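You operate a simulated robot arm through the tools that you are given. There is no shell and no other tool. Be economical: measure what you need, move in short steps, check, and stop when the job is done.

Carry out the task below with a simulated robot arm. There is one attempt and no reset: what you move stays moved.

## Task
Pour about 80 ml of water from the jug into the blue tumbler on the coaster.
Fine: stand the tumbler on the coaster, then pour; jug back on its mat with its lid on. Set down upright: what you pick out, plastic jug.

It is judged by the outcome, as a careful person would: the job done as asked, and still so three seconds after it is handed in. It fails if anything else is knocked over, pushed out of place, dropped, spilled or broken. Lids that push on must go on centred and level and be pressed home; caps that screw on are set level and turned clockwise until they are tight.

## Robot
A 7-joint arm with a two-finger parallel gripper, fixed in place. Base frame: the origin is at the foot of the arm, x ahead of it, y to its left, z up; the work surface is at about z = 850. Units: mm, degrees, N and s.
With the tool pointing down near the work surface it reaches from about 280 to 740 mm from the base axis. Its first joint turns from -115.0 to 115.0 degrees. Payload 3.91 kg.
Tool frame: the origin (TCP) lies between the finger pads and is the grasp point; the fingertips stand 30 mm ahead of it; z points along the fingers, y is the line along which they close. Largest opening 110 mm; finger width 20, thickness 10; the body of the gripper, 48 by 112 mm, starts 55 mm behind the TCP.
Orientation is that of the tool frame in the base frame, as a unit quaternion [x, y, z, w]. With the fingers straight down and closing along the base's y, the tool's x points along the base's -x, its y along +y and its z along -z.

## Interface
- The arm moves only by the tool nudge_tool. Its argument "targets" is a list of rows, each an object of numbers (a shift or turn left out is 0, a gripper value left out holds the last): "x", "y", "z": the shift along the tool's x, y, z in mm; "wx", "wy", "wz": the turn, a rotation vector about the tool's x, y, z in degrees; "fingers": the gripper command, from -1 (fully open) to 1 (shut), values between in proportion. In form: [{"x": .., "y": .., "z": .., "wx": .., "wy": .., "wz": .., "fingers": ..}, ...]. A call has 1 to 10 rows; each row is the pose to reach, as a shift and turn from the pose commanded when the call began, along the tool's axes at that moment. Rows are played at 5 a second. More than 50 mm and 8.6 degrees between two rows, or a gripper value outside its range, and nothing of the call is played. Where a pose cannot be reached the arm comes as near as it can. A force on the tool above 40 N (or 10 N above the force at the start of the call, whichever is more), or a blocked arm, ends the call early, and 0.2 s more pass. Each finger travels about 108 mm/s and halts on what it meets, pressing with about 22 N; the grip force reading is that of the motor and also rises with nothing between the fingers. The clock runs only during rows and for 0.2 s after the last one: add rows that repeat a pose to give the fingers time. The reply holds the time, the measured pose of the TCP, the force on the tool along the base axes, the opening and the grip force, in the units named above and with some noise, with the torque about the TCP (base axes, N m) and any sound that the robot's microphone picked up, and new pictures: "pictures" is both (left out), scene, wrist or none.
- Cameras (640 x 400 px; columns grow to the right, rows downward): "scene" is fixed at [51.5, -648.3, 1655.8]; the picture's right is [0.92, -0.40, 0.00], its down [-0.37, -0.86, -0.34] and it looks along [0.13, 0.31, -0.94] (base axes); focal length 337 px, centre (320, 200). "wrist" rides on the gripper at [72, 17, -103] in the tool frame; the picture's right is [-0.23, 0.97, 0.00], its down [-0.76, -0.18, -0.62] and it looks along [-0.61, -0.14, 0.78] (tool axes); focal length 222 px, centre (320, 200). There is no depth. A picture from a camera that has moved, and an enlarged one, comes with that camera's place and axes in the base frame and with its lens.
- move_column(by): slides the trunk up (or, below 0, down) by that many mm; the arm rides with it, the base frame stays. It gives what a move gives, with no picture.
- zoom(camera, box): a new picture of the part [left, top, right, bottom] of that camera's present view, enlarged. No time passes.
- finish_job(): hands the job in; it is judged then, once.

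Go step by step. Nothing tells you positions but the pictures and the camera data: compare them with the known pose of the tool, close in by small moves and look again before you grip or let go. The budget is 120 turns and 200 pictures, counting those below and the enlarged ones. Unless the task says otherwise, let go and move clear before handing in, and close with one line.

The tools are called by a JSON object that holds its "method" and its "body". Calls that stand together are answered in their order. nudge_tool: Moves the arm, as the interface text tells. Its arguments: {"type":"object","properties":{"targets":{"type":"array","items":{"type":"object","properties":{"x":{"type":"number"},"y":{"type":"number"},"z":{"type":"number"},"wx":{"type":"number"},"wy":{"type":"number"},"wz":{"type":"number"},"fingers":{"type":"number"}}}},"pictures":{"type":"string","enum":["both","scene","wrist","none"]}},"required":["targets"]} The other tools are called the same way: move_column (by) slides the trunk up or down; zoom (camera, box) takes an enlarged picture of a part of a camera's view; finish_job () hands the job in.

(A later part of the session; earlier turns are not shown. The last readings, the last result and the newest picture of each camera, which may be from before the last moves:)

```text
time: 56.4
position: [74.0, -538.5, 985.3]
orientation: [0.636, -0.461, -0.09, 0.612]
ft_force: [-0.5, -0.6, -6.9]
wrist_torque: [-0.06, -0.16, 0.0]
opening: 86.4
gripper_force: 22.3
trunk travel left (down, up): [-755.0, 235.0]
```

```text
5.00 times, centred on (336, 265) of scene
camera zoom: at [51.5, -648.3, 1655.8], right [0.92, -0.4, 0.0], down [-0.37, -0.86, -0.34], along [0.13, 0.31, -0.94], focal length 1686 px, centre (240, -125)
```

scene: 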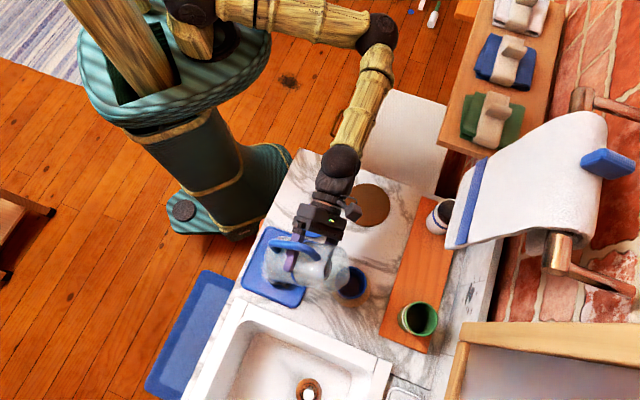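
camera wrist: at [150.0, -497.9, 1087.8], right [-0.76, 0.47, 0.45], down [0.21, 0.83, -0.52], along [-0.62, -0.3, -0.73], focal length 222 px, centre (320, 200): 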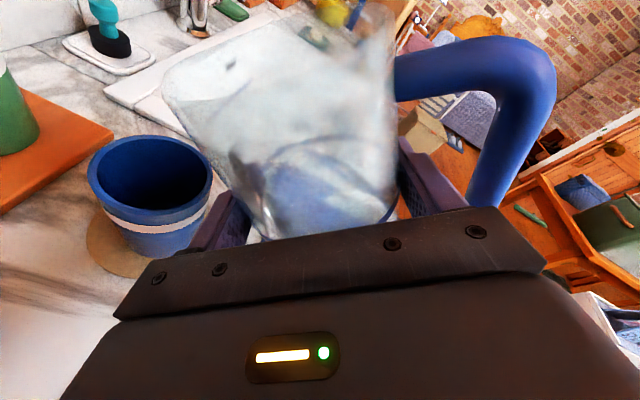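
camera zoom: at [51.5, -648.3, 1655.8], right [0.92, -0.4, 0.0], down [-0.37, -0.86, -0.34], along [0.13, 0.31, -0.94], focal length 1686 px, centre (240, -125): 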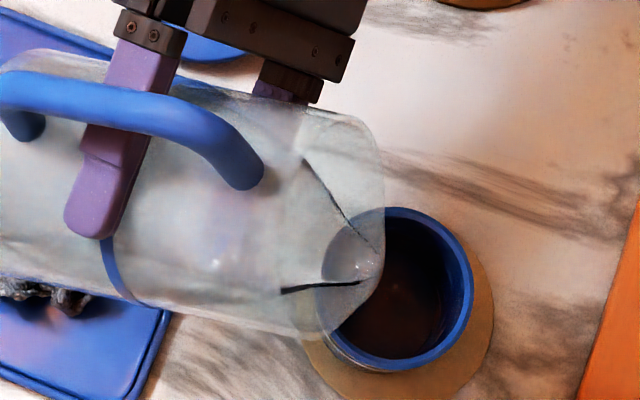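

The water is at the lip now. Two more degrees and a short wait.

{"method": "nudge_tool", "body": {"targets": [{"wx": -0.18, "wy": -0.17, "wz": -0.97}, {"wx": -0.35, "wy": -0.35, "wz": -1.94}, {"wx": -0.35, "wy": -0.35, "wz": -1.94}], "pictures": "none"}}

{"method": "zoom", "body": {"camera": "scene", "box": [280, 225, 392, 305]}}

```text
time: 57.2
position: [73.1, -537.8, 984.3]
orientation: [0.641, -0.452, -0.104, 0.612]
ft_force: [-0.3, 0.7, -6.8]
wrist_torque: [-0.09, -0.16, 0.0]
opening: 86.5
gripper_force: 21.6
trunk travel left (down, up): [-755.0, 235.0]
```

```text
5.00 times, centred on (336, 265) of scene
camera zoom: at [51.5, -648.3, 1655.8], right [0.92, -0.4, 0.0], down [-0.37, -0.86, -0.34], along [0.13, 0.31, -0.94], focal length 1686 px, centre (240, -125)
```

zoom: 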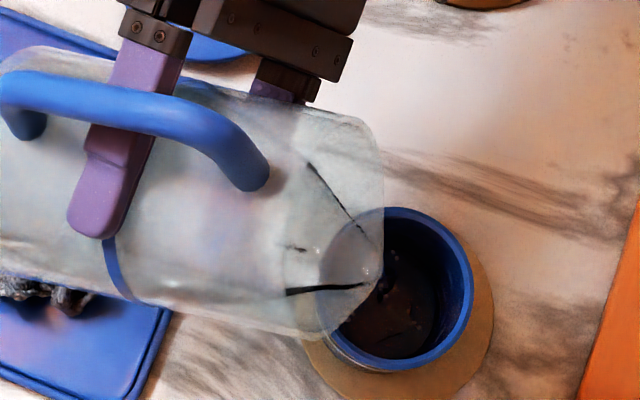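

A thin stream is falling inside the tumbler. Continuing gradually: 2° more, then check.

{"method": "nudge_tool", "body": {"targets": [{"wx": -0.18, "wy": -0.17, "wz": -0.97}, {"wx": -0.35, "wy": -0.35, "wz": -1.94}, {"wx": -0.35, "wy": -0.35, "wz": -1.94}, {"wx": -0.35, "wy": -0.35, "wz": -1.94}, {"wx": -0.35, "wy": -0.35, "wz": -1.94}], "pictures": "wrist"}}

{"method": "zoom", "body": {"camera": "scene", "box": [280, 225, 392, 305]}}

```text
time: 58.4
position: [74.2, -536.5, 985.2]
orientation: [0.647, -0.442, -0.118, 0.61]
ft_force: [0.6, -0.4, -6.7]
wrist_torque: [-0.09, -0.18, -0.02]
opening: 86.1
gripper_force: 22.5
trunk travel left (down, up): [-755.0, 235.0]
camera wrist: at [179.6, -515.9, 1050.9], right [-0.55, 0.29, 0.78], down [0.06, 0.95, -0.31], along [-0.83, -0.12, -0.54], focal length 222 px, centre (320, 200)
```

wrist: 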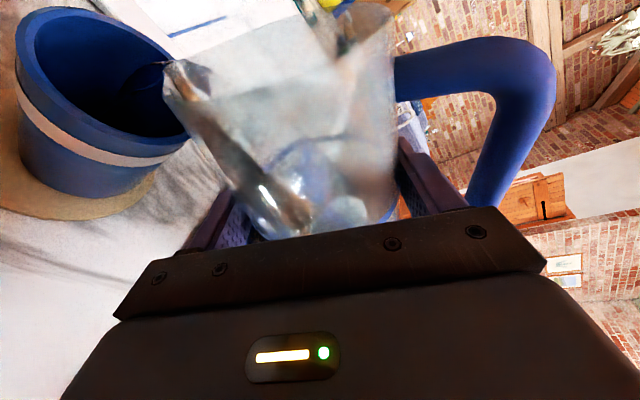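

```text
5.00 times, centred on (336, 265) of scene
camera zoom: at [51.5, -648.3, 1655.8], right [0.92, -0.4, 0.0], down [-0.37, -0.86, -0.34], along [0.13, 0.31, -0.94], focal length 1686 px, centre (240, -125)
```

zoom: 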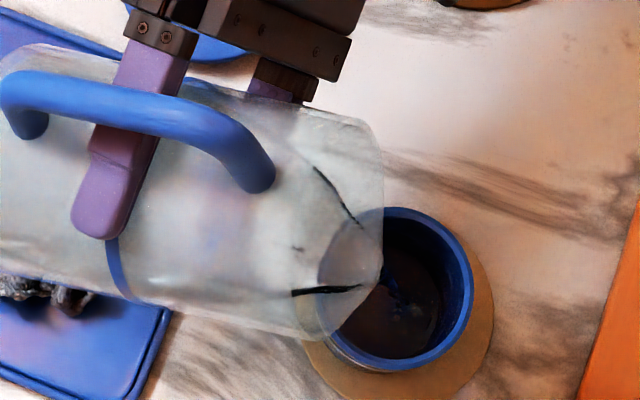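

{"method": "nudge_tool", "body": {"targets": [{"wx": -0.18, "wy": -0.17, "wz": -0.97}, {"wx": -0.26, "wy": -0.26, "wz": -1.45}, {"wx": -0.26, "wy": -0.26, "wz": -1.45}, {"wx": -0.26, "wy": -0.26, "wz": -1.45}, {"wx": -0.26, "wy": -0.26, "wz": -1.45}], "pictures": "none"}}

{"method": "zoom", "body": {"camera": "scene", "box": [330, 260, 386, 300]}}

{"method": "zoom", "body": {"camera": "wrist", "box": [0, 0, 240, 200]}}

```text
time: 59.6
position: [74.1, -536.5, 985.4]
orientation: [0.651, -0.435, -0.127, 0.609]
ft_force: [1.0, -0.3, -7.4]
wrist_torque: [-0.09, -0.18, 0.01]
opening: 86.3
gripper_force: 21.5
trunk travel left (down, up): [-755.0, 235.0]
```

```text
10.00 times, centred on (358, 280) of scene
camera zoom: at [51.5, -648.3, 1655.8], right [0.92, -0.4, 0.0], down [-0.37, -0.86, -0.34], along [0.13, 0.31, -0.94], focal length 3372 px, centre (-60, -600)
```

zoom: 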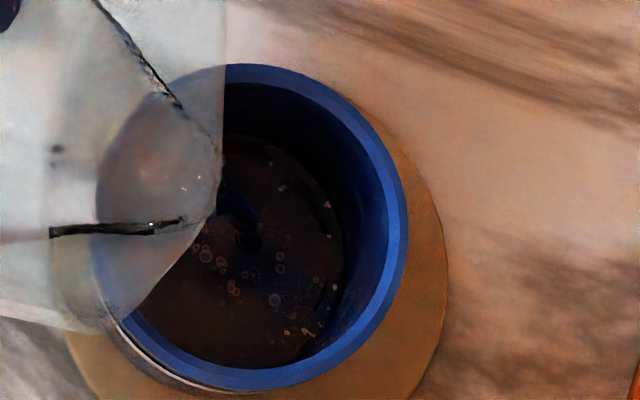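

```text
2.00 times, centred on (120, 100) of wrist
camera zoom: at [180.9, -517.0, 1049.0], right [-0.53, 0.28, 0.8], down [0.06, 0.95, -0.3], along [-0.84, -0.11, -0.53], focal length 444 px, centre (720, 400)
```

zoom: 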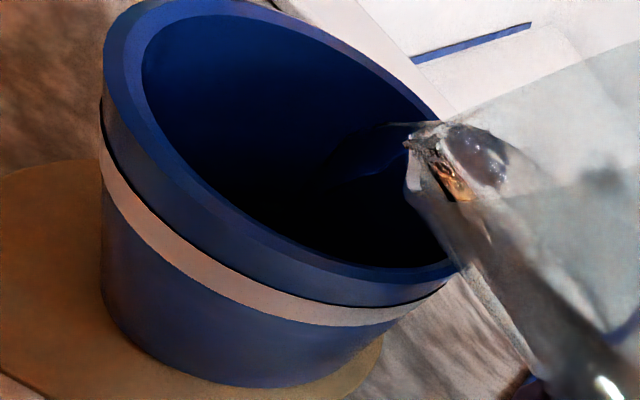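

Water is going in cleanly; by its surface position I estimate about 45 ml so far. I'll hold here to let the flow settle and collect several weight readings.

{"method": "nudge_tool", "body": {"targets": [{"z": 0}, {"z": 0}, {"z": 0}], "pictures": "none"}}

{"method": "nudge_tool", "body": {"targets": [{"z": 0}], "pictures": "none"}}

{"method": "nudge_tool", "body": {"targets": [{"z": 0}], "pictures": "none"}}

{"method": "nudge_tool", "body": {"targets": [{"z": 0}], "pictures": "none"}}

{"method": "zoom", "body": {"camera": "scene", "box": [330, 260, 386, 300]}}

```text
time: 60.4
position: [73.8, -537.0, 984.3]
orientation: [0.65, -0.435, -0.127, 0.61]
ft_force: [-0.3, 0.4, -6.1]
wrist_torque: [-0.09, -0.19, 0.0]
opening: 86.3
gripper_force: 22.4
trunk travel left (down, up): [-755.0, 235.0]
```

```text
time: 60.8
position: [75.5, -537.9, 984.6]
orientation: [0.65, -0.436, -0.127, 0.61]
ft_force: [-0.4, 0.0, -6.2]
wrist_torque: [-0.08, -0.14, 0.02]
opening: 86.5
gripper_force: 22.1
trunk travel left (down, up): [-755.0, 235.0]
```

```text
time: 61.2
position: [73.8, -537.9, 985.3]
orientation: [0.651, -0.435, -0.127, 0.609]
ft_force: [0.6, 0.7, -5.6]
wrist_torque: [-0.04, -0.17, 0.0]
opening: 86.3
gripper_force: 21.7
trunk travel left (down, up): [-755.0, 235.0]
```

```text
time: 61.6
position: [73.1, -536.8, 983.8]
orientation: [0.651, -0.435, -0.126, 0.609]
ft_force: [-0.5, 0.4, -5.4]
wrist_torque: [-0.1, -0.15, -0.03]
opening: 86.1
gripper_force: 22.7
trunk travel left (down, up): [-755.0, 235.0]
```

```text
10.00 times, centred on (358, 280) of scene
camera zoom: at [51.5, -648.3, 1655.8], right [0.92, -0.4, 0.0], down [-0.37, -0.86, -0.34], along [0.13, 0.31, -0.94], focal length 3372 px, centre (-60, -600)
```

zoom: 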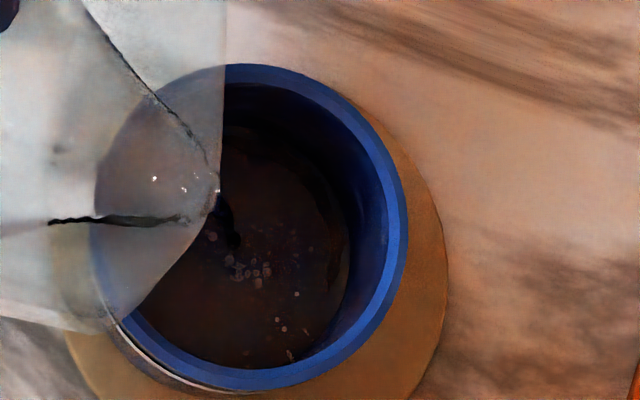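

The level has risen, and I estimate 60–70 ml. I'll roll back to stop the flow and measure in a steady state.

{"method": "nudge_tool", "body": {"targets": [{"wx": 1.2, "wy": 1.2, "wz": 6.8}, {"wx": 2.1, "wy": 2.1, "wz": 11.6}, {"wx": 2.1, "wy": 2.1, "wz": 11.6}, {"wx": 2.1, "wy": 2.1, "wz": 11.6}, {"wx": 2.1, "wy": 2.1, "wz": 11.6}], "pictures": "none"}}

{"method": "nudge_tool", "body": {"targets": [{"z": 0}], "pictures": "none"}}

{"method": "nudge_tool", "body": {"targets": [{"z": 0}], "pictures": "none"}}

{"method": "nudge_tool", "body": {"targets": [{"z": 0}], "pictures": "none"}}

{"method": "nudge_tool", "body": {"targets": [{"z": 0}], "pictures": "none"}}

{"method": "nudge_tool", "body": {"targets": [{"z": 0}], "pictures": "none"}}

{"method": "nudge_tool", "body": {"targets": [{"z": 0}], "pictures": "none"}}

{"method": "nudge_tool", "body": {"targets": [{"z": 0}], "pictures": "none"}}

{"method": "zoom", "body": {"camera": "scene", "box": [330, 260, 386, 300]}}

{"method": "zoom", "body": {"camera": "scene", "box": [280, 225, 392, 305]}}

```text
time: 62.8
position: [73.6, -537.7, 984.2]
orientation: [0.617, -0.49, -0.045, 0.614]
ft_force: [-0.6, -1.1, -6.5]
wrist_torque: [-0.07, -0.16, 0.0]
opening: 86.2
gripper_force: 22.1
trunk travel left (down, up): [-755.0, 235.0]
```

```text
time: 63.2
position: [74.4, -537.1, 985.2]
orientation: [0.616, -0.49, -0.045, 0.615]
ft_force: [0.5, 0.0, -6.3]
wrist_torque: [-0.08, -0.17, 0.02]
opening: 86.1
gripper_force: 22.6
trunk travel left (down, up): [-755.0, 235.0]
```

```text
time: 63.6
position: [73.1, -537.7, 984.2]
orientation: [0.616, -0.49, -0.045, 0.615]
ft_force: [0.7, -1.1, -6.4]
wrist_torque: [-0.08, -0.11, -0.01]
opening: 86.2
gripper_force: 22.2
trunk travel left (down, up): [-755.0, 235.0]
```

```text
time: 64.0
position: [72.6, -538.2, 984.5]
orientation: [0.616, -0.49, -0.045, 0.615]
ft_force: [0.3, -0.6, -4.9]
wrist_torque: [-0.11, -0.15, -0.02]
opening: 86.5
gripper_force: 22.0
trunk travel left (down, up): [-755.0, 235.0]
```

```text
time: 64.4
position: [73.7, -537.3, 984.9]
orientation: [0.617, -0.49, -0.045, 0.614]
ft_force: [-0.2, 0.0, -6.0]
wrist_torque: [-0.09, -0.12, 0.03]
opening: 86.4
gripper_force: 22.0
trunk travel left (down, up): [-755.0, 235.0]
```

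```text
time: 64.8
position: [73.4, -537.8, 984.5]
orientation: [0.617, -0.49, -0.046, 0.614]
ft_force: [0.9, 0.3, -6.4]
wrist_torque: [-0.06, -0.13, -0.01]
opening: 86.5
gripper_force: 22.3
trunk travel left (down, up): [-755.0, 235.0]
```

```text
time: 65.2
position: [74.2, -537.6, 984.6]
orientation: [0.617, -0.49, -0.045, 0.615]
ft_force: [0.5, 0.4, -6.3]
wrist_torque: [-0.09, -0.16, 0.02]
opening: 86.4
gripper_force: 22.0
trunk travel left (down, up): [-755.0, 235.0]
```

```text
time: 65.6
position: [73.5, -536.9, 985.3]
orientation: [0.616, -0.491, -0.045, 0.615]
ft_force: [-0.2, 0.0, -6.2]
wrist_torque: [-0.09, -0.16, 0.04]
opening: 86.4
gripper_force: 22.0
trunk travel left (down, up): [-755.0, 235.0]
```

```text
10.00 times, centred on (358, 280) of scene
camera zoom: at [51.5, -648.3, 1655.8], right [0.92, -0.4, 0.0], down [-0.37, -0.86, -0.34], along [0.13, 0.31, -0.94], focal length 3372 px, centre (-60, -600)
```

zoom: 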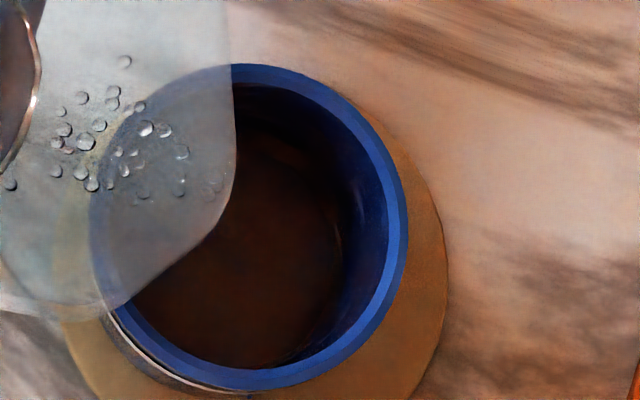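

```text
5.00 times, centred on (336, 265) of scene
camera zoom: at [51.5, -648.3, 1655.8], right [0.92, -0.4, 0.0], down [-0.37, -0.86, -0.34], along [0.13, 0.31, -0.94], focal length 1686 px, centre (240, -125)
```

zoom: 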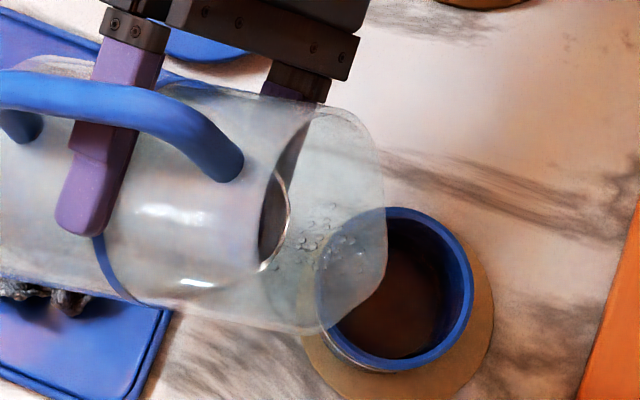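

Flow has stopped. I'll look into the tumbler from both cameras for a better level reading.

{"method": "zoom", "body": {"camera": "wrist", "box": [60, 40, 260, 240]}}

{"method": "zoom", "body": {"camera": "scene", "box": [338, 263, 370, 298]}}

{"method": "zoom", "body": {"camera": "scene", "box": [400, 298, 440, 338]}}

```text
2.00 times, centred on (160, 140) of wrist
camera zoom: at [169.1, -507.4, 1061.9], right [-0.65, 0.38, 0.66], down [0.11, 0.91, -0.41], along [-0.75, -0.19, -0.63], focal length 444 px, centre (640, 320)
```

zoom: 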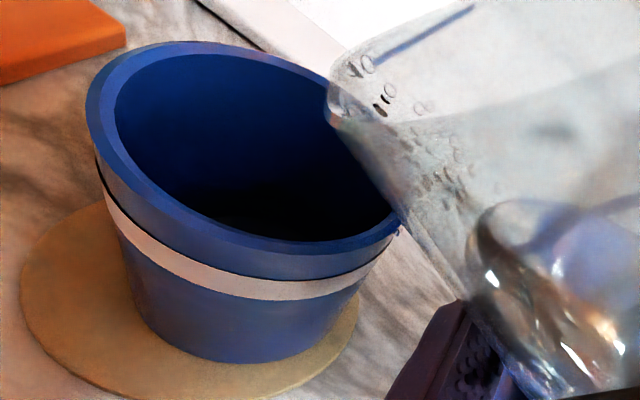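

```text
11.43 times, centred on (354, 280) of scene
camera zoom: at [51.5, -648.3, 1655.8], right [0.92, -0.4, 0.0], down [-0.37, -0.86, -0.34], along [0.13, 0.31, -0.94], focal length 3854 px, centre (-69, -720)
```

zoom: 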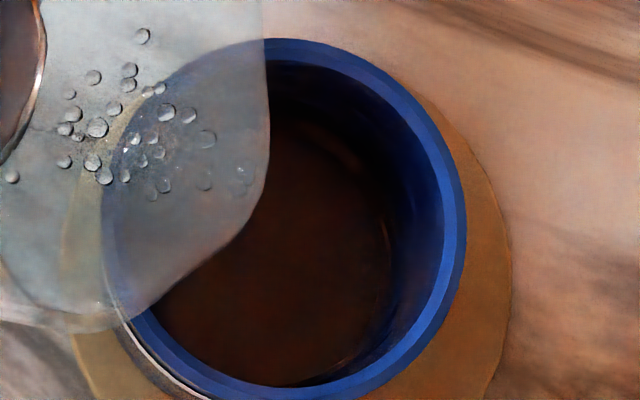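

```text
10.00 times, centred on (420, 318) of scene
camera zoom: at [51.5, -648.3, 1655.8], right [0.92, -0.4, 0.0], down [-0.37, -0.86, -0.34], along [0.13, 0.31, -0.94], focal length 3372 px, centre (-680, -980)
```

zoom: 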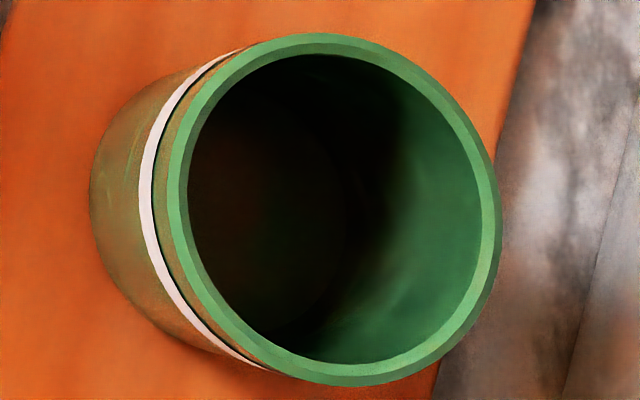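

Estimates range from 45 to 60 ml. I'll roll the jug upright here and compare its water level with the earlier wrist view, since camera and jug have the same relative geometry.

{"method": "nudge_tool", "body": {"targets": [{"wx": 1.4, "wy": 1.4, "wz": 7.8}, {"wx": 2.8, "wy": 2.8, "wz": 15.6}, {"wx": 4.2, "wy": 4.2, "wz": 23.4}, {"wx": 5.6, "wy": 5.5, "wz": 31}, {"wx": 7, "wy": 6.9, "wz": 38.7}, {"wx": 8.3, "wy": 8.2, "wz": 46}, {"wx": 9.6, "wy": 9.4, "wz": 52.7}, {"wx": 9.6, "wy": 9.4, "wz": 52.7}, {"wx": 9.6, "wy": 9.4, "wz": 52.7}, {"wx": 9.6, "wy": 9.4, "wz": 52.7}]}}

{"method": "nudge_tool", "body": {"targets": [{"z": 0}, {"z": 0}, {"z": 0}, {"z": 0}], "pictures": "none"}}

{"method": "zoom", "body": {"camera": "wrist", "box": [220, 80, 420, 240]}}

{"method": "zoom", "body": {"camera": "scene", "box": [264, 200, 392, 310]}}

```text
time: 67.8
position: [73.5, -537.9, 985.1]
orientation: [-0.385, 0.664, -0.32, -0.555]
ft_force: [0.2, -0.2, -5.7]
wrist_torque: [-0.03, -0.03, -0.02]
opening: 86.1
gripper_force: 22.1
trunk travel left (down, up): [-755.0, 235.0]
camera wrist: at [103.0, -451.9, 1073.6], right [-0.82, 0.52, -0.22], down [0.53, 0.56, -0.64], along [-0.21, -0.64, -0.74], focal length 222 px, centre (320, 200)
```

scene: 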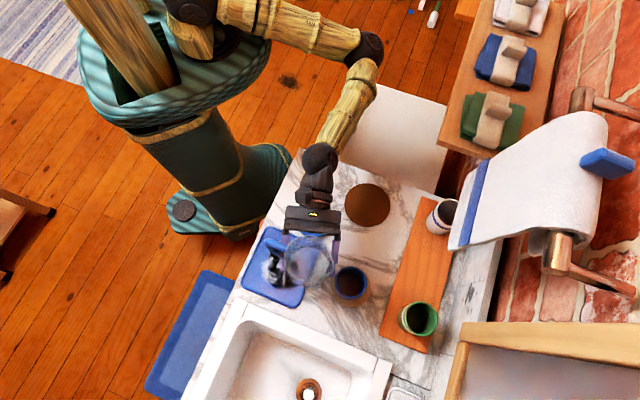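
wrist: 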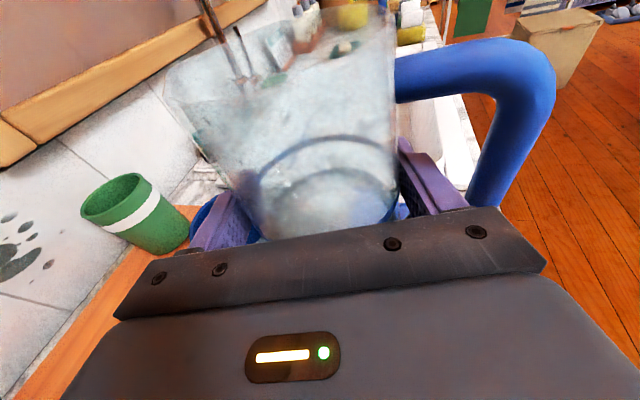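

```text
time: 68.8
position: [74.7, -537.6, 985.0]
orientation: [-0.385, 0.664, -0.32, -0.556]
ft_force: [-0.3, 0.2, -5.4]
wrist_torque: [0.04, -0.04, -0.01]
opening: 86.4
gripper_force: 22.0
trunk travel left (down, up): [-755.0, 235.0]
```

```text
2.50 times, centred on (320, 160) of wrist
camera zoom: at [103.1, -451.9, 1073.7], right [-0.82, 0.52, -0.22], down [0.53, 0.56, -0.64], along [-0.21, -0.64, -0.74], focal length 555 px, centre (320, 300)
```

zoom: 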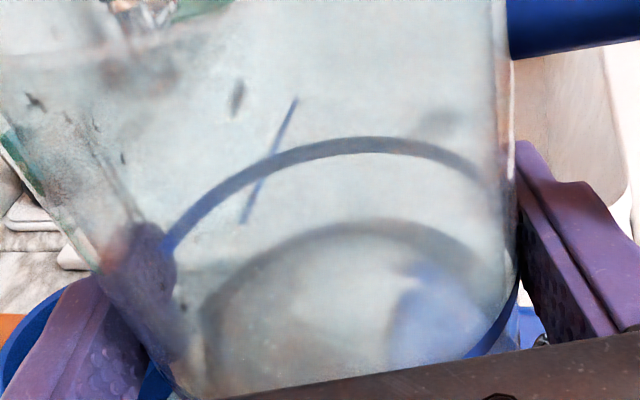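

```text
3.64 times, centred on (328, 255) of scene
camera zoom: at [51.5, -648.3, 1655.8], right [0.92, -0.4, 0.0], down [-0.37, -0.86, -0.34], along [0.13, 0.31, -0.94], focal length 1226 px, centre (291, 0)
```

zoom: 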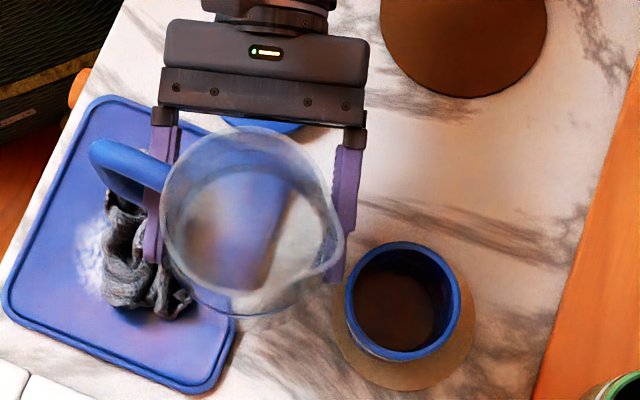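

Weight, jug level and tumbler level together suggest about 60 ml. I'll roll back over and pour a little more, roughly 20 ml.

{"method": "nudge_tool", "body": {"targets": [{"wx": -1.5, "wy": -1.5, "wz": -8.2}, {"wx": -3, "wy": -2.9, "wz": -16.4}, {"wx": -4.4, "wy": -4.4, "wz": -24.5}, {"wx": -6, "wy": -5.8, "wz": -32.7}, {"wx": -7.4, "wy": -7.3, "wz": -40.8}, {"wx": -9, "wy": -8.7, "wz": -49}, {"wx": -10.2, "wy": -10, "wz": -56.2}, {"wx": -11.1, "wy": -10.9, "wz": -61}, {"wx": -11.8, "wy": -11.6, "wz": -64.9}, {"wx": -12, "wy": -11.8, "wz": -65.8}], "pictures": "none"}}

{"method": "nudge_tool", "body": {"targets": [{"z": 0}, {"z": 0}, {"z": 0}, {"z": 0}, {"z": 0}, {"z": 0}], "pictures": "none"}}

{"method": "zoom", "body": {"camera": "scene", "box": [330, 260, 386, 300]}}

```text
time: 71.0
position: [72.9, -537.3, 984.6]
orientation: [0.655, -0.427, -0.139, 0.607]
ft_force: [0.3, 0.4, -5.3]
wrist_torque: [-0.08, -0.13, 0.01]
opening: 86.0
gripper_force: 21.9
trunk travel left (down, up): [-755.0, 235.0]
```

```text
time: 72.4
position: [73.1, -537.7, 983.5]
orientation: [0.655, -0.427, -0.138, 0.608]
ft_force: [-0.1, 0.5, -5.8]
wrist_torque: [-0.1, -0.16, 0.01]
opening: 85.9
gripper_force: 22.4
trunk travel left (down, up): [-755.0, 235.0]
```

```text
10.00 times, centred on (358, 280) of scene
camera zoom: at [51.5, -648.3, 1655.8], right [0.92, -0.4, 0.0], down [-0.37, -0.86, -0.34], along [0.13, 0.31, -0.94], focal length 3372 px, centre (-60, -600)
```

zoom: 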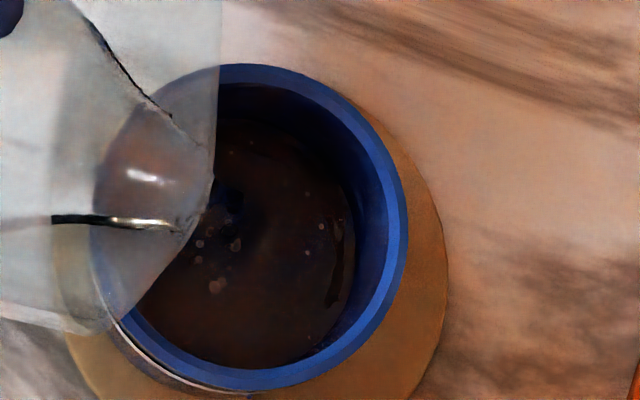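

The surface now reads about 80 ml. Rolling back promptly to upright.

{"method": "nudge_tool", "body": {"targets": [{"wx": 1.5, "wy": 1.5, "wz": 8.2}, {"wx": 3, "wy": 2.9, "wz": 16.4}, {"wx": 4.4, "wy": 4.4, "wz": 24.5}, {"wx": 6, "wy": 5.8, "wz": 32.7}, {"wx": 7.4, "wy": 7.3, "wz": 40.8}, {"wx": 9, "wy": 8.7, "wz": 49}, {"wx": 10.2, "wy": 10, "wz": 56.2}, {"wx": 11.1, "wy": 10.9, "wz": 61}, {"wx": 12, "wy": 11.8, "wz": 65.8}, {"wx": 12, "wy": 11.8, "wz": 65.8}], "pictures": "none"}}

{"method": "nudge_tool", "body": {"targets": [{"z": 0}, {"z": 0}, {"z": 0}, {"z": 0}, {"z": 0}, {"z": 0}], "pictures": "none"}}

{"method": "nudge_tool", "body": {"targets": [{"z": 0}], "pictures": "none"}}

{"method": "nudge_tool", "body": {"targets": [{"z": 0}], "pictures": "none"}}

{"method": "nudge_tool", "body": {"targets": [{"z": 0}], "pictures": "none"}}

{"method": "nudge_tool", "body": {"targets": [{"z": 0}], "pictures": "none"}}

{"method": "zoom", "body": {"camera": "wrist", "box": [220, 80, 420, 240]}}

{"method": "zoom", "body": {"camera": "scene", "box": [330, 260, 386, 300]}}

```text
time: 74.6
position: [74.4, -537.0, 984.8]
orientation: [-0.384, 0.664, -0.32, -0.556]
ft_force: [-0.6, -1.0, -6.4]
wrist_torque: [0.0, -0.05, -0.04]
opening: 86.0
gripper_force: 21.7
trunk travel left (down, up): [-755.0, 235.0]
```

```text
time: 76.0
position: [73.4, -537.1, 985.4]
orientation: [-0.385, 0.664, -0.32, -0.556]
ft_force: [0.3, 0.3, -6.0]
wrist_torque: [0.04, -0.02, 0.02]
opening: 86.1
gripper_force: 21.8
trunk travel left (down, up): [-755.0, 235.0]
```

```text
time: 76.4
position: [72.7, -538.0, 985.1]
orientation: [-0.385, 0.663, -0.321, -0.556]
ft_force: [0.0, 0.4, -6.1]
wrist_torque: [-0.01, -0.03, 0.0]
opening: 86.3
gripper_force: 21.7
trunk travel left (down, up): [-755.0, 235.0]
```

```text
time: 76.8
position: [73.9, -537.5, 983.8]
orientation: [-0.384, 0.663, -0.32, -0.556]
ft_force: [-0.1, 0.6, -5.1]
wrist_torque: [0.01, -0.02, 0.01]
opening: 86.1
gripper_force: 21.8
trunk travel left (down, up): [-755.0, 235.0]
```

```text
time: 77.2
position: [74.5, -537.1, 984.9]
orientation: [-0.385, 0.663, -0.321, -0.556]
ft_force: [0.7, 0.2, -4.8]
wrist_torque: [-0.02, -0.05, -0.03]
opening: 86.2
gripper_force: 22.0
trunk travel left (down, up): [-755.0, 235.0]
```

```text
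time: 77.6
position: [74.2, -537.2, 984.5]
orientation: [-0.385, 0.664, -0.32, -0.555]
ft_force: [0.2, 0.2, -5.2]
wrist_torque: [0.05, -0.05, 0.0]
opening: 86.0
gripper_force: 21.7
trunk travel left (down, up): [-755.0, 235.0]
```

```text
2.50 times, centred on (320, 160) of wrist
camera zoom: at [103.2, -451.9, 1073.7], right [-0.82, 0.52, -0.22], down [0.53, 0.56, -0.64], along [-0.21, -0.64, -0.74], focal length 555 px, centre (320, 300)
```

zoom: 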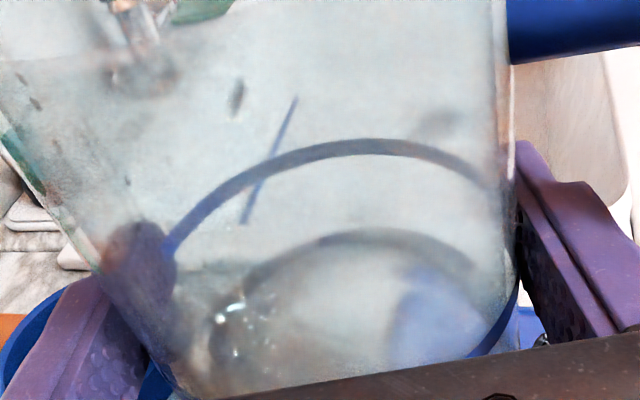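

```text
10.00 times, centred on (358, 280) of scene
camera zoom: at [51.5, -648.3, 1655.8], right [0.92, -0.4, 0.0], down [-0.37, -0.86, -0.34], along [0.13, 0.31, -0.94], focal length 3372 px, centre (-60, -600)
```

zoom: 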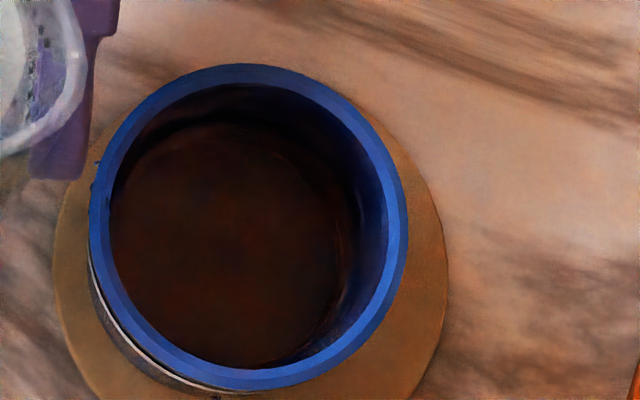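

The jug level fell by a further ~18 ml and the tumbler now reads about 80 ml, so pouring is done. I'll check for drips, then carry the jug back over its mat.

{"method": "zoom", "body": {"camera": "scene", "box": [326, 262, 350, 302]}}

{"method": "nudge_tool", "body": {"targets": [{"x": 35, "y": 0, "z": -6}, {"x": 72, "y": 0, "z": -13}, {"x": 70, "y": -15, "z": -37}, {"x": 66, "y": -32, "z": -65}, {"x": 62, "y": -49, "z": -93}, {"x": 58, "y": -66, "z": -121}, {"x": 54, "y": -83, "z": -149}, {"x": 51, "y": -100, "z": -177}, {"x": 49, "y": -110, "z": -190}, {"x": 49, "y": -110, "z": -190}]}}

```text
10.00 times, centred on (338, 282) of scene
camera zoom: at [51.5, -648.3, 1655.8], right [0.92, -0.4, 0.0], down [-0.37, -0.86, -0.34], along [0.13, 0.31, -0.94], focal length 3372 px, centre (140, -620)
```

zoom: 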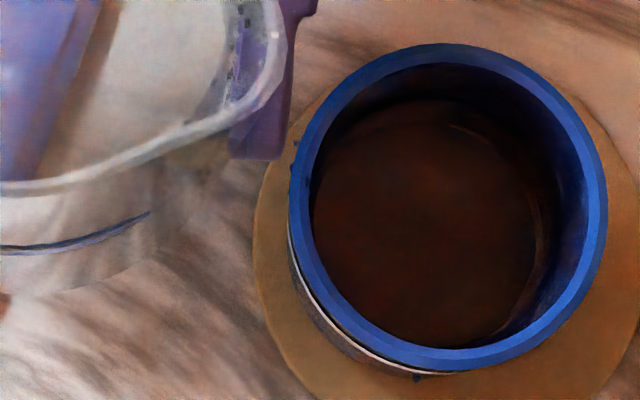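

```text
time: 79.8
position: [259.3, -438.4, 1066.4]
orientation: [-0.385, 0.664, -0.32, -0.556]
ft_force: [-0.6, 0.4, -5.1]
wrist_torque: [0.01, -0.04, -0.02]
opening: 86.2
gripper_force: 21.5
trunk travel left (down, up): [-755.0, 235.0]
camera wrist: at [288.9, -352.6, 1155.0], right [-0.82, 0.52, -0.22], down [0.53, 0.56, -0.64], along [-0.21, -0.64, -0.74], focal length 222 px, centre (320, 200)
```

scene: 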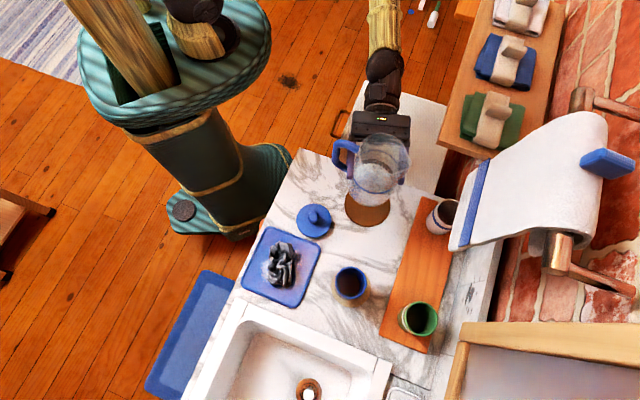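
wrist: 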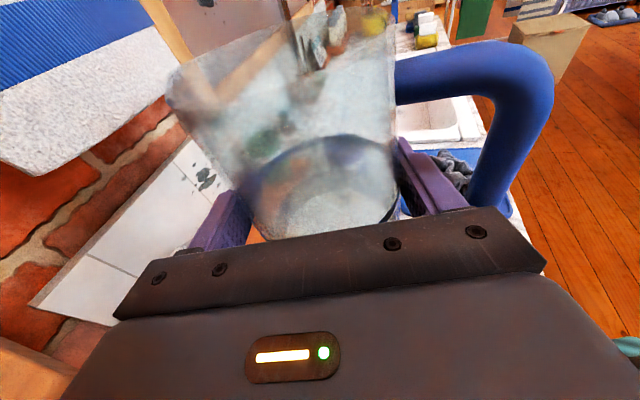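

Only a tiny droplet mark on the tumbler's outside; the counter looks dry. I'll align over the mat and lower with the trunk.

{"method": "nudge_tool", "body": {"targets": [{"x": -1, "y": -6, "z": -2.5}, {"x": -1, "y": -11.6, "z": -5.1}, {"x": -1, "y": -11.6, "z": -5.1}], "pictures": "none"}}

{"method": "move_column", "body": {"by": -110}}

{"method": "zoom", "body": {"camera": "scene", "box": [324, 150, 420, 230]}}

```text
time: 80.6
position: [271.6, -439.1, 1066.6]
orientation: [-0.385, 0.663, -0.32, -0.556]
ft_force: [0.2, -1.2, -5.5]
wrist_torque: [0.03, -0.05, -0.03]
opening: 86.6
gripper_force: 21.9
trunk travel left (down, up): [-755.0, 235.0]
```

```text
time: 82.1
position: [272.1, -437.9, 957.6]
orientation: [-0.384, 0.664, -0.319, -0.556]
ft_force: [-0.7, -0.2, -5.4]
wrist_torque: [0.01, -0.04, -0.04]
opening: 86.1
gripper_force: 22.3
trunk travel left (down, up): [-645.0, 345.0]
```

```text
5.00 times, centred on (372, 190) of scene
camera zoom: at [51.5, -648.3, 1655.8], right [0.92, -0.4, 0.0], down [-0.37, -0.86, -0.34], along [0.13, 0.31, -0.94], focal length 1686 px, centre (60, 250)
```

zoom: 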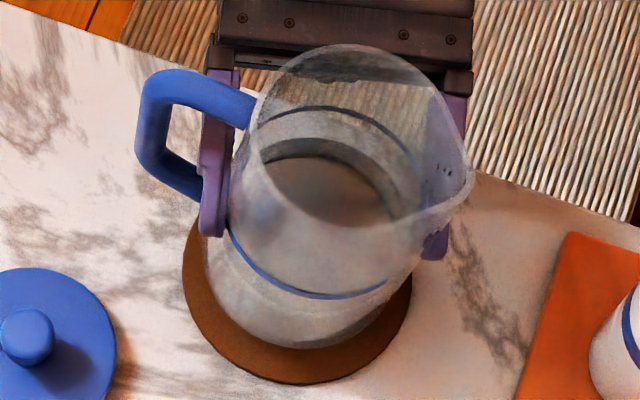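

Well positioned over the mat. Lowering gently until contact.

{"method": "nudge_tool", "body": {"targets": [{"x": -9, "z": 2.6}, {"x": -18, "z": 4.2}, {"x": -18, "z": 4.2}], "pictures": "none"}}

{"method": "nudge_tool", "body": {"targets": [{"x": -1.5, "z": 0.3}, {"x": -3, "z": 0.5}, {"x": -3, "z": 0.5}], "pictures": "none"}}

{"method": "nudge_tool", "body": {"targets": [{"x": -1, "z": 0.2}, {"x": -2, "z": 0.4}, {"x": -2, "z": 0.4}], "pictures": "none"}}

{"method": "nudge_tool", "body": {"targets": [{"x": -0.8, "z": 0.1}, {"x": -1.5, "z": 0.3}, {"x": -1.5, "z": 0.3}], "pictures": "none"}}

{"method": "zoom", "body": {"camera": "scene", "box": [324, 150, 420, 230]}}

```text
time: 82.9
position: [270.9, -440.6, 938.0]
orientation: [-0.384, 0.664, -0.32, -0.556]
ft_force: [-0.3, 0.4, -5.1]
wrist_torque: [0.05, -0.06, 0.0]
opening: 86.4
gripper_force: 21.8
trunk travel left (down, up): [-645.0, 345.0]
```

```text
time: 83.7
position: [271.3, -439.2, 936.1]
orientation: [-0.383, 0.664, -0.32, -0.557]
ft_force: [1.8, 1.1, 4.7]
wrist_torque: [-0.23, -0.49, 0.03]
opening: 86.2
gripper_force: 21.9
trunk travel left (down, up): [-645.0, 345.0]
```

```text
time: 84.5
position: [270.4, -439.6, 934.7]
orientation: [-0.384, 0.663, -0.321, -0.557]
ft_force: [1.1, 0.8, 17.1]
wrist_torque: [-0.25, 0.08, 0.12]
opening: 86.1
gripper_force: 22.2
trunk travel left (down, up): [-645.0, 345.0]
```

```text
time: 85.3
position: [270.1, -437.9, 932.5]
orientation: [-0.384, 0.664, -0.32, -0.556]
ft_force: [1.1, -2.1, 16.4]
wrist_torque: [-0.35, 0.16, 0.14]
opening: 86.5
gripper_force: 22.4
trunk travel left (down, up): [-645.0, 345.0]
```

```text
5.00 times, centred on (372, 190) of scene
camera zoom: at [51.5, -648.3, 1655.8], right [0.92, -0.4, 0.0], down [-0.37, -0.86, -0.34], along [0.13, 0.31, -0.94], focal length 1686 px, centre (60, 250)
```

zoom: 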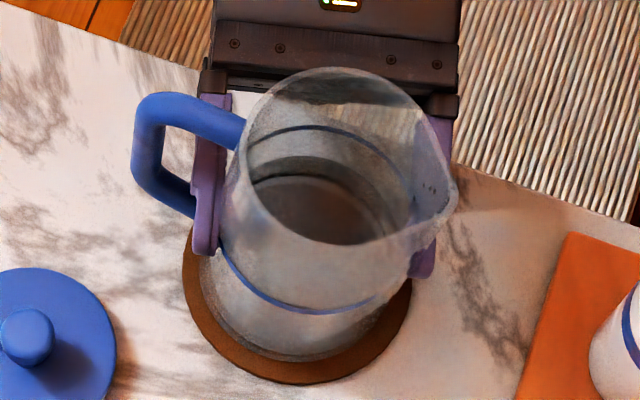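

The jug stands on its mat. I'll ease the downward load, then open.

{"method": "nudge_tool", "body": {"targets": [{"x": 1.5, "z": -0.3}, {"x": 1.5, "z": -0.3}], "pictures": "none"}}

{"method": "nudge_tool", "body": {"targets": [{"fingers": -0.65}, {"fingers": -0.75}, {"fingers": -0.9}, {"fingers": -1}, {"fingers": -1}], "pictures": "wrist"}}

{"method": "zoom", "body": {"camera": "scene", "box": [324, 150, 420, 230]}}

```text
time: 85.9
position: [269.6, -438.9, 931.4]
orientation: [-0.385, 0.664, -0.32, -0.556]
ft_force: [-1.7, 0.6, 2.1]
wrist_torque: [-0.29, 0.08, -0.06]
opening: 86.7
gripper_force: 22.0
trunk travel left (down, up): [-645.0, 345.0]
```

```text
time: 87.1
position: [270.8, -438.7, 933.3]
orientation: [-0.385, 0.663, -0.321, -0.556]
ft_force: [0.1, -0.6, 0.0]
wrist_torque: [0.02, 0.01, 0.0]
opening: 110.2
gripper_force: 0.0
trunk travel left (down, up): [-645.0, 345.0]
camera wrist: at [299.8, -353.9, 1022.0], right [-0.82, 0.52, -0.22], down [0.53, 0.56, -0.64], along [-0.21, -0.64, -0.74], focal length 222 px, centre (320, 200)
```

wrist: 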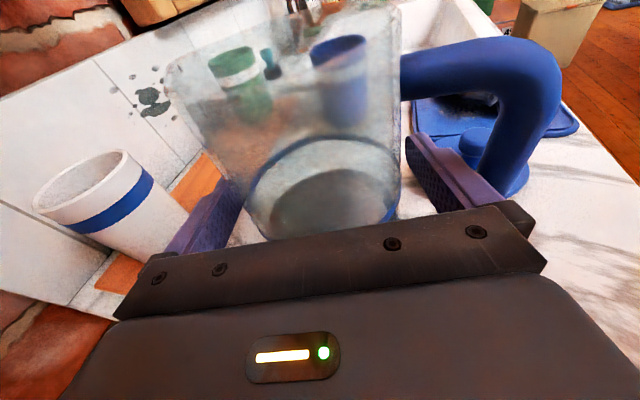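

```text
5.00 times, centred on (372, 190) of scene
camera zoom: at [51.5, -648.3, 1655.8], right [0.92, -0.4, 0.0], down [-0.37, -0.86, -0.34], along [0.13, 0.31, -0.94], focal length 1686 px, centre (60, 250)
```

zoom: 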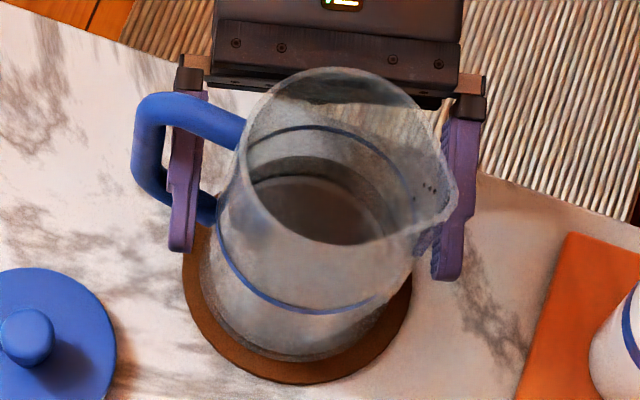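

Released cleanly. Backing out along the tool axis through the handle loop.

{"method": "nudge_tool", "body": {"targets": [{"z": -20}, {"z": -45}, {"z": -80}, {"z": -115}, {"z": -135}]}}

{"method": "zoom", "body": {"camera": "scene", "box": [324, 150, 420, 230]}}

```text
time: 88.3
position: [336.6, -323.8, 956.6]
orientation: [-0.385, 0.664, -0.32, -0.556]
ft_force: [0.8, 0.0, 0.1]
wrist_torque: [-0.01, 0.02, -0.01]
opening: 109.9
gripper_force: 0.1
trunk travel left (down, up): [-645.0, 345.0]
camera wrist: at [365.6, -238.7, 1045.7], right [-0.82, 0.52, -0.22], down [0.53, 0.56, -0.64], along [-0.21, -0.64, -0.74], focal length 222 px, centre (320, 200)
```

scene: 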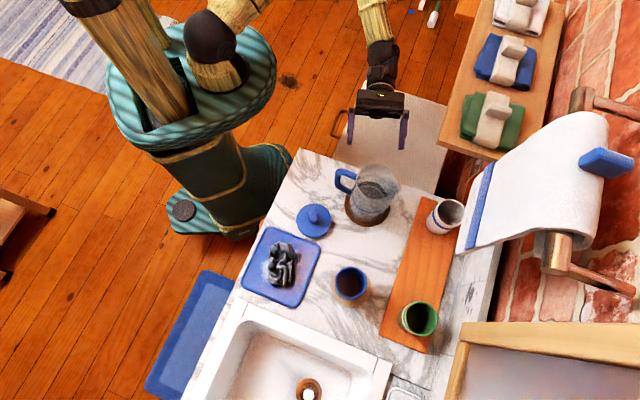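
wrist: 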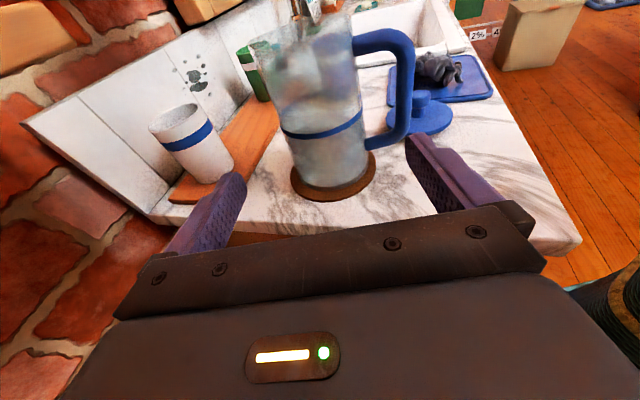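

```text
5.00 times, centred on (372, 190) of scene
camera zoom: at [51.5, -648.3, 1655.8], right [0.92, -0.4, 0.0], down [-0.37, -0.86, -0.34], along [0.13, 0.31, -0.94], focal length 1686 px, centre (60, 250)
```

zoom: 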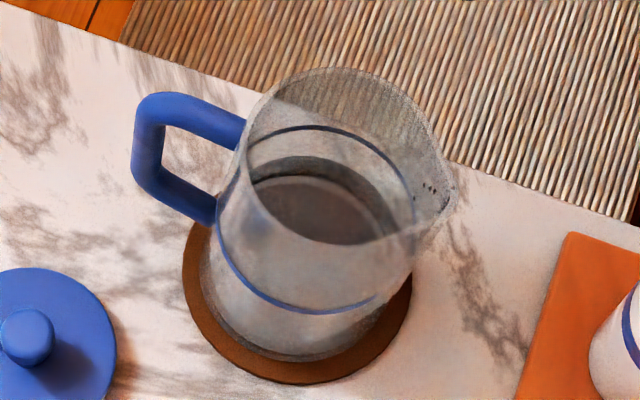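

The jug is on its mat, roughly 2 mm from where it was. Next is the lid: I'll rise and bring the tool vertical again.

{"method": "nudge_tool", "body": {"targets": [{"x": 45, "z": -8}, {"x": 90, "z": -16}, {"x": 130, "z": -23}, {"x": 160, "z": -28}], "pictures": "none"}}

{"method": "nudge_tool", "body": {"targets": [{"wy": -8, "fingers": -0.2}, {"wy": -16}, {"wy": -24}, {"wy": -32}, {"wy": -40}, {"wy": -48}, {"wy": -56}, {"wy": -64}, {"wy": -72}, {"wy": -79.7}]}}

```text
time: 89.3
position: [335.6, -325.5, 1119.3]
orientation: [-0.385, 0.664, -0.321, -0.555]
ft_force: [-0.6, -0.5, -0.3]
wrist_torque: [0.02, 0.0, 0.01]
opening: 110.3
gripper_force: 0.0
trunk travel left (down, up): [-645.0, 345.0]
```

```text
time: 91.5
position: [337.9, -325.5, 1119.1]
orientation: [-0.501, 0.865, 0.0, 0.0]
ft_force: [-0.3, 0.4, -0.3]
wrist_torque: [0.01, -0.04, -0.02]
opening: 66.3
gripper_force: 0.0
trunk travel left (down, up): [-645.0, 345.0]
camera wrist: at [285.7, -379.9, 1221.7], right [-0.73, 0.68, 0.0], down [0.53, 0.57, 0.62], along [0.42, 0.46, -0.78], focal length 222 px, centre (320, 200)
```

scene: 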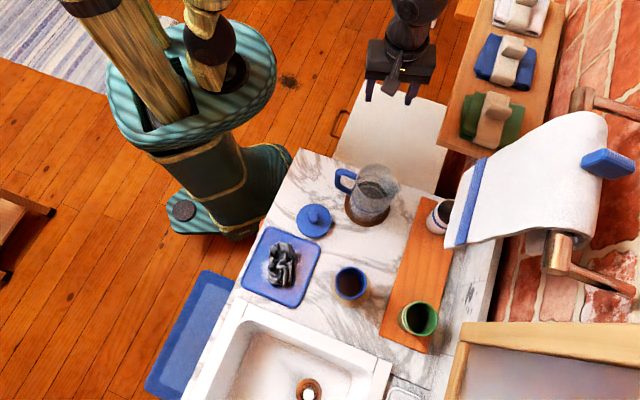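
wrist: 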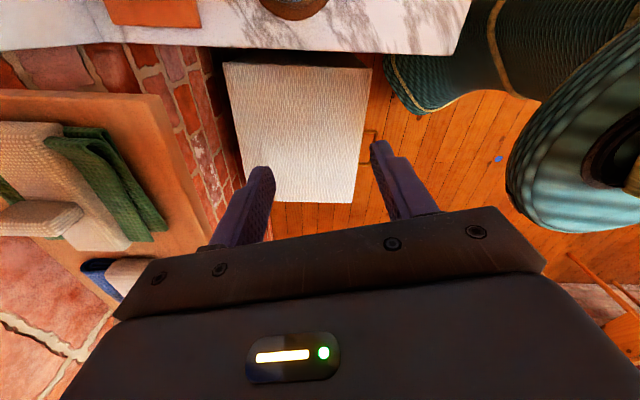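

I'll return to the same yaw I used for lifting the lid, moving above where it lies.

{"method": "nudge_tool", "body": {"targets": [{"x": 19, "y": 13, "wz": 8}, {"x": 38, "y": 26, "wz": 16}, {"x": 57, "y": 39, "wz": 24}, {"x": 76, "y": 52, "wz": 32}, {"x": 95, "y": 65, "wz": 40}, {"x": 114, "y": 78, "wz": 48}, {"x": 133, "y": 91, "wz": 56}, {"x": 152, "y": 104, "wz": 64}, {"x": 171, "y": 117, "wz": 72}, {"x": 188, "y": 128, "wz": 80}], "pictures": "none"}}

{"method": "nudge_tool", "body": {"targets": [{"wz": 8, "z": 25, "fingers": 0.1}, {"wz": 16, "z": 60}, {"wz": 25.3, "z": 95}, {"wz": 25.3, "z": 120}, {"wz": 25.3, "z": 120}]}}

```text
time: 93.7
position: [131.6, -424.6, 1120.6]
orientation: [0.173, 0.985, 0.0, -0.002]
ft_force: [0.4, 0.4, -0.7]
wrist_torque: [0.0, 0.01, 0.02]
opening: 66.1
gripper_force: 0.1
trunk travel left (down, up): [-645.0, 345.0]
```

```text
refused: row 3 steps farther than a row can; nothing moved
```

{"method": "nudge_tool", "body": {"targets": [{"wz": 8, "z": 25, "fingers": 0.1}, {"wz": 16, "z": 55}, {"wz": 22, "z": 85}, {"wz": 25.3, "z": 115}, {"wz": 25.3, "z": 120}, {"wz": 25.3, "z": 120}]}}

{"method": "zoom", "body": {"camera": "wrist", "box": [240, 60, 420, 260]}}

```text
time: 95.1
position: [132.2, -423.0, 1000.0]
orientation: [0.385, 0.923, -0.001, -0.001]
ft_force: [0.0, 0.4, 0.5]
wrist_torque: [0.03, 0.02, 0.01]
opening: 49.7
gripper_force: 0.0
trunk travel left (down, up): [-645.0, 345.0]
camera wrist: at [92.9, -360.3, 1102.9], right [0.85, 0.52, 0.0], down [0.41, -0.67, 0.62], along [0.32, -0.53, -0.78], focal length 222 px, centre (320, 200)
```

scene: 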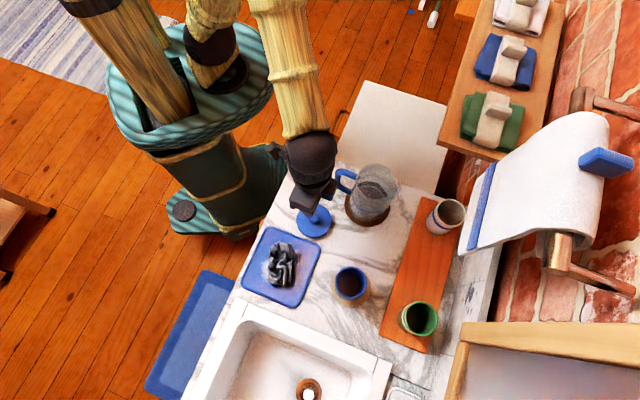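
wrist: 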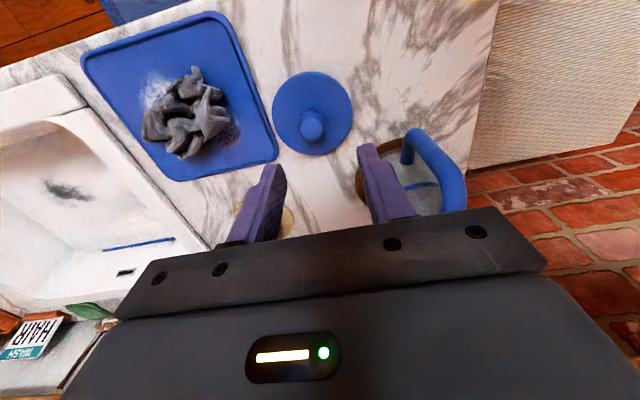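

```text
2.00 times, centred on (330, 160) of wrist
camera zoom: at [92.9, -360.3, 1102.9], right [0.85, 0.52, 0.0], down [0.41, -0.67, 0.62], along [0.32, -0.53, -0.78], focal length 444 px, centre (300, 280)
```

zoom: 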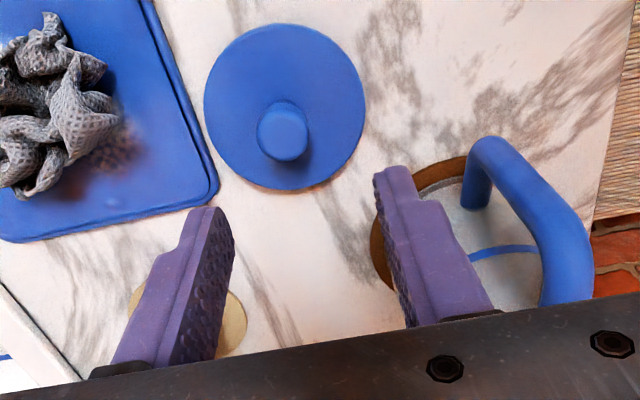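

The lid knob is about 10 mm to the left of the tool, near (126, -432). I'll shift and descend partway, then recheck.

{"method": "nudge_tool", "body": {"targets": [{"x": -2, "y": -10.5}, {"x": -2, "y": -10.5, "z": 40}, {"x": -2, "y": -10.5, "z": 75}, {"x": -2, "y": -10.5, "z": 75}], "pictures": "none"}}

{"method": "zoom", "body": {"camera": "wrist", "box": [240, 60, 420, 260]}}

```text
time: 96.1
position: [123.6, -433.4, 925.3]
orientation: [0.385, 0.923, 0.001, -0.001]
ft_force: [0.3, 0.3, -0.3]
wrist_torque: [0.01, 0.0, -0.01]
opening: 49.7
gripper_force: 0.1
trunk travel left (down, up): [-645.0, 345.0]
```

```text
2.00 times, centred on (330, 160) of wrist
camera zoom: at [85.0, -370.3, 1028.1], right [0.85, 0.52, 0.0], down [0.41, -0.67, 0.62], along [0.32, -0.53, -0.78], focal length 444 px, centre (300, 280)
```

zoom: 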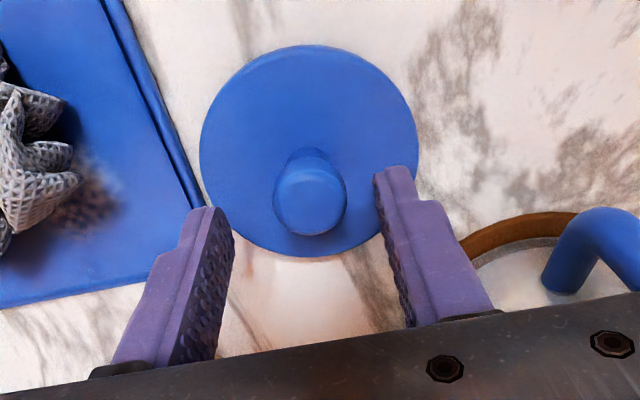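

{"method": "nudge_tool", "body": {"targets": [{"y": 3.6}, {"y": 3.6, "z": 15}, {"y": 3.6, "z": 28}, {"y": 3.6, "z": 28}], "pictures": "none"}}

{"method": "zoom", "body": {"camera": "wrist", "box": [240, 60, 420, 260]}}

```text
time: 97.1
position: [128.4, -429.8, 896.6]
orientation: [0.384, 0.923, -0.001, -0.001]
ft_force: [-0.5, -0.8, 0.4]
wrist_torque: [0.02, 0.01, 0.0]
opening: 49.6
gripper_force: 0.0
trunk travel left (down, up): [-645.0, 345.0]
```

```text
2.00 times, centred on (330, 160) of wrist
camera zoom: at [88.5, -367.1, 999.7], right [0.85, 0.52, 0.0], down [0.41, -0.67, 0.62], along [0.32, -0.53, -0.78], focal length 444 px, centre (300, 280)
```

zoom: 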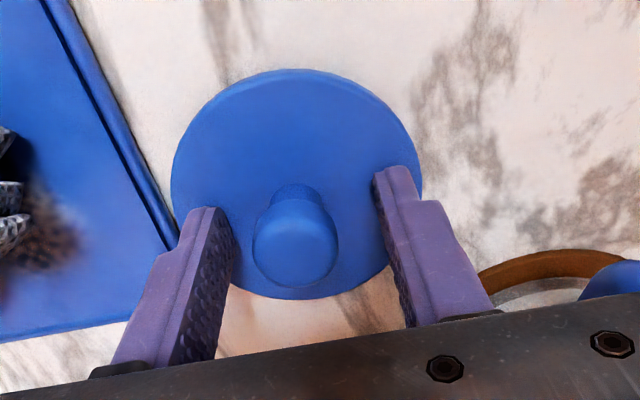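

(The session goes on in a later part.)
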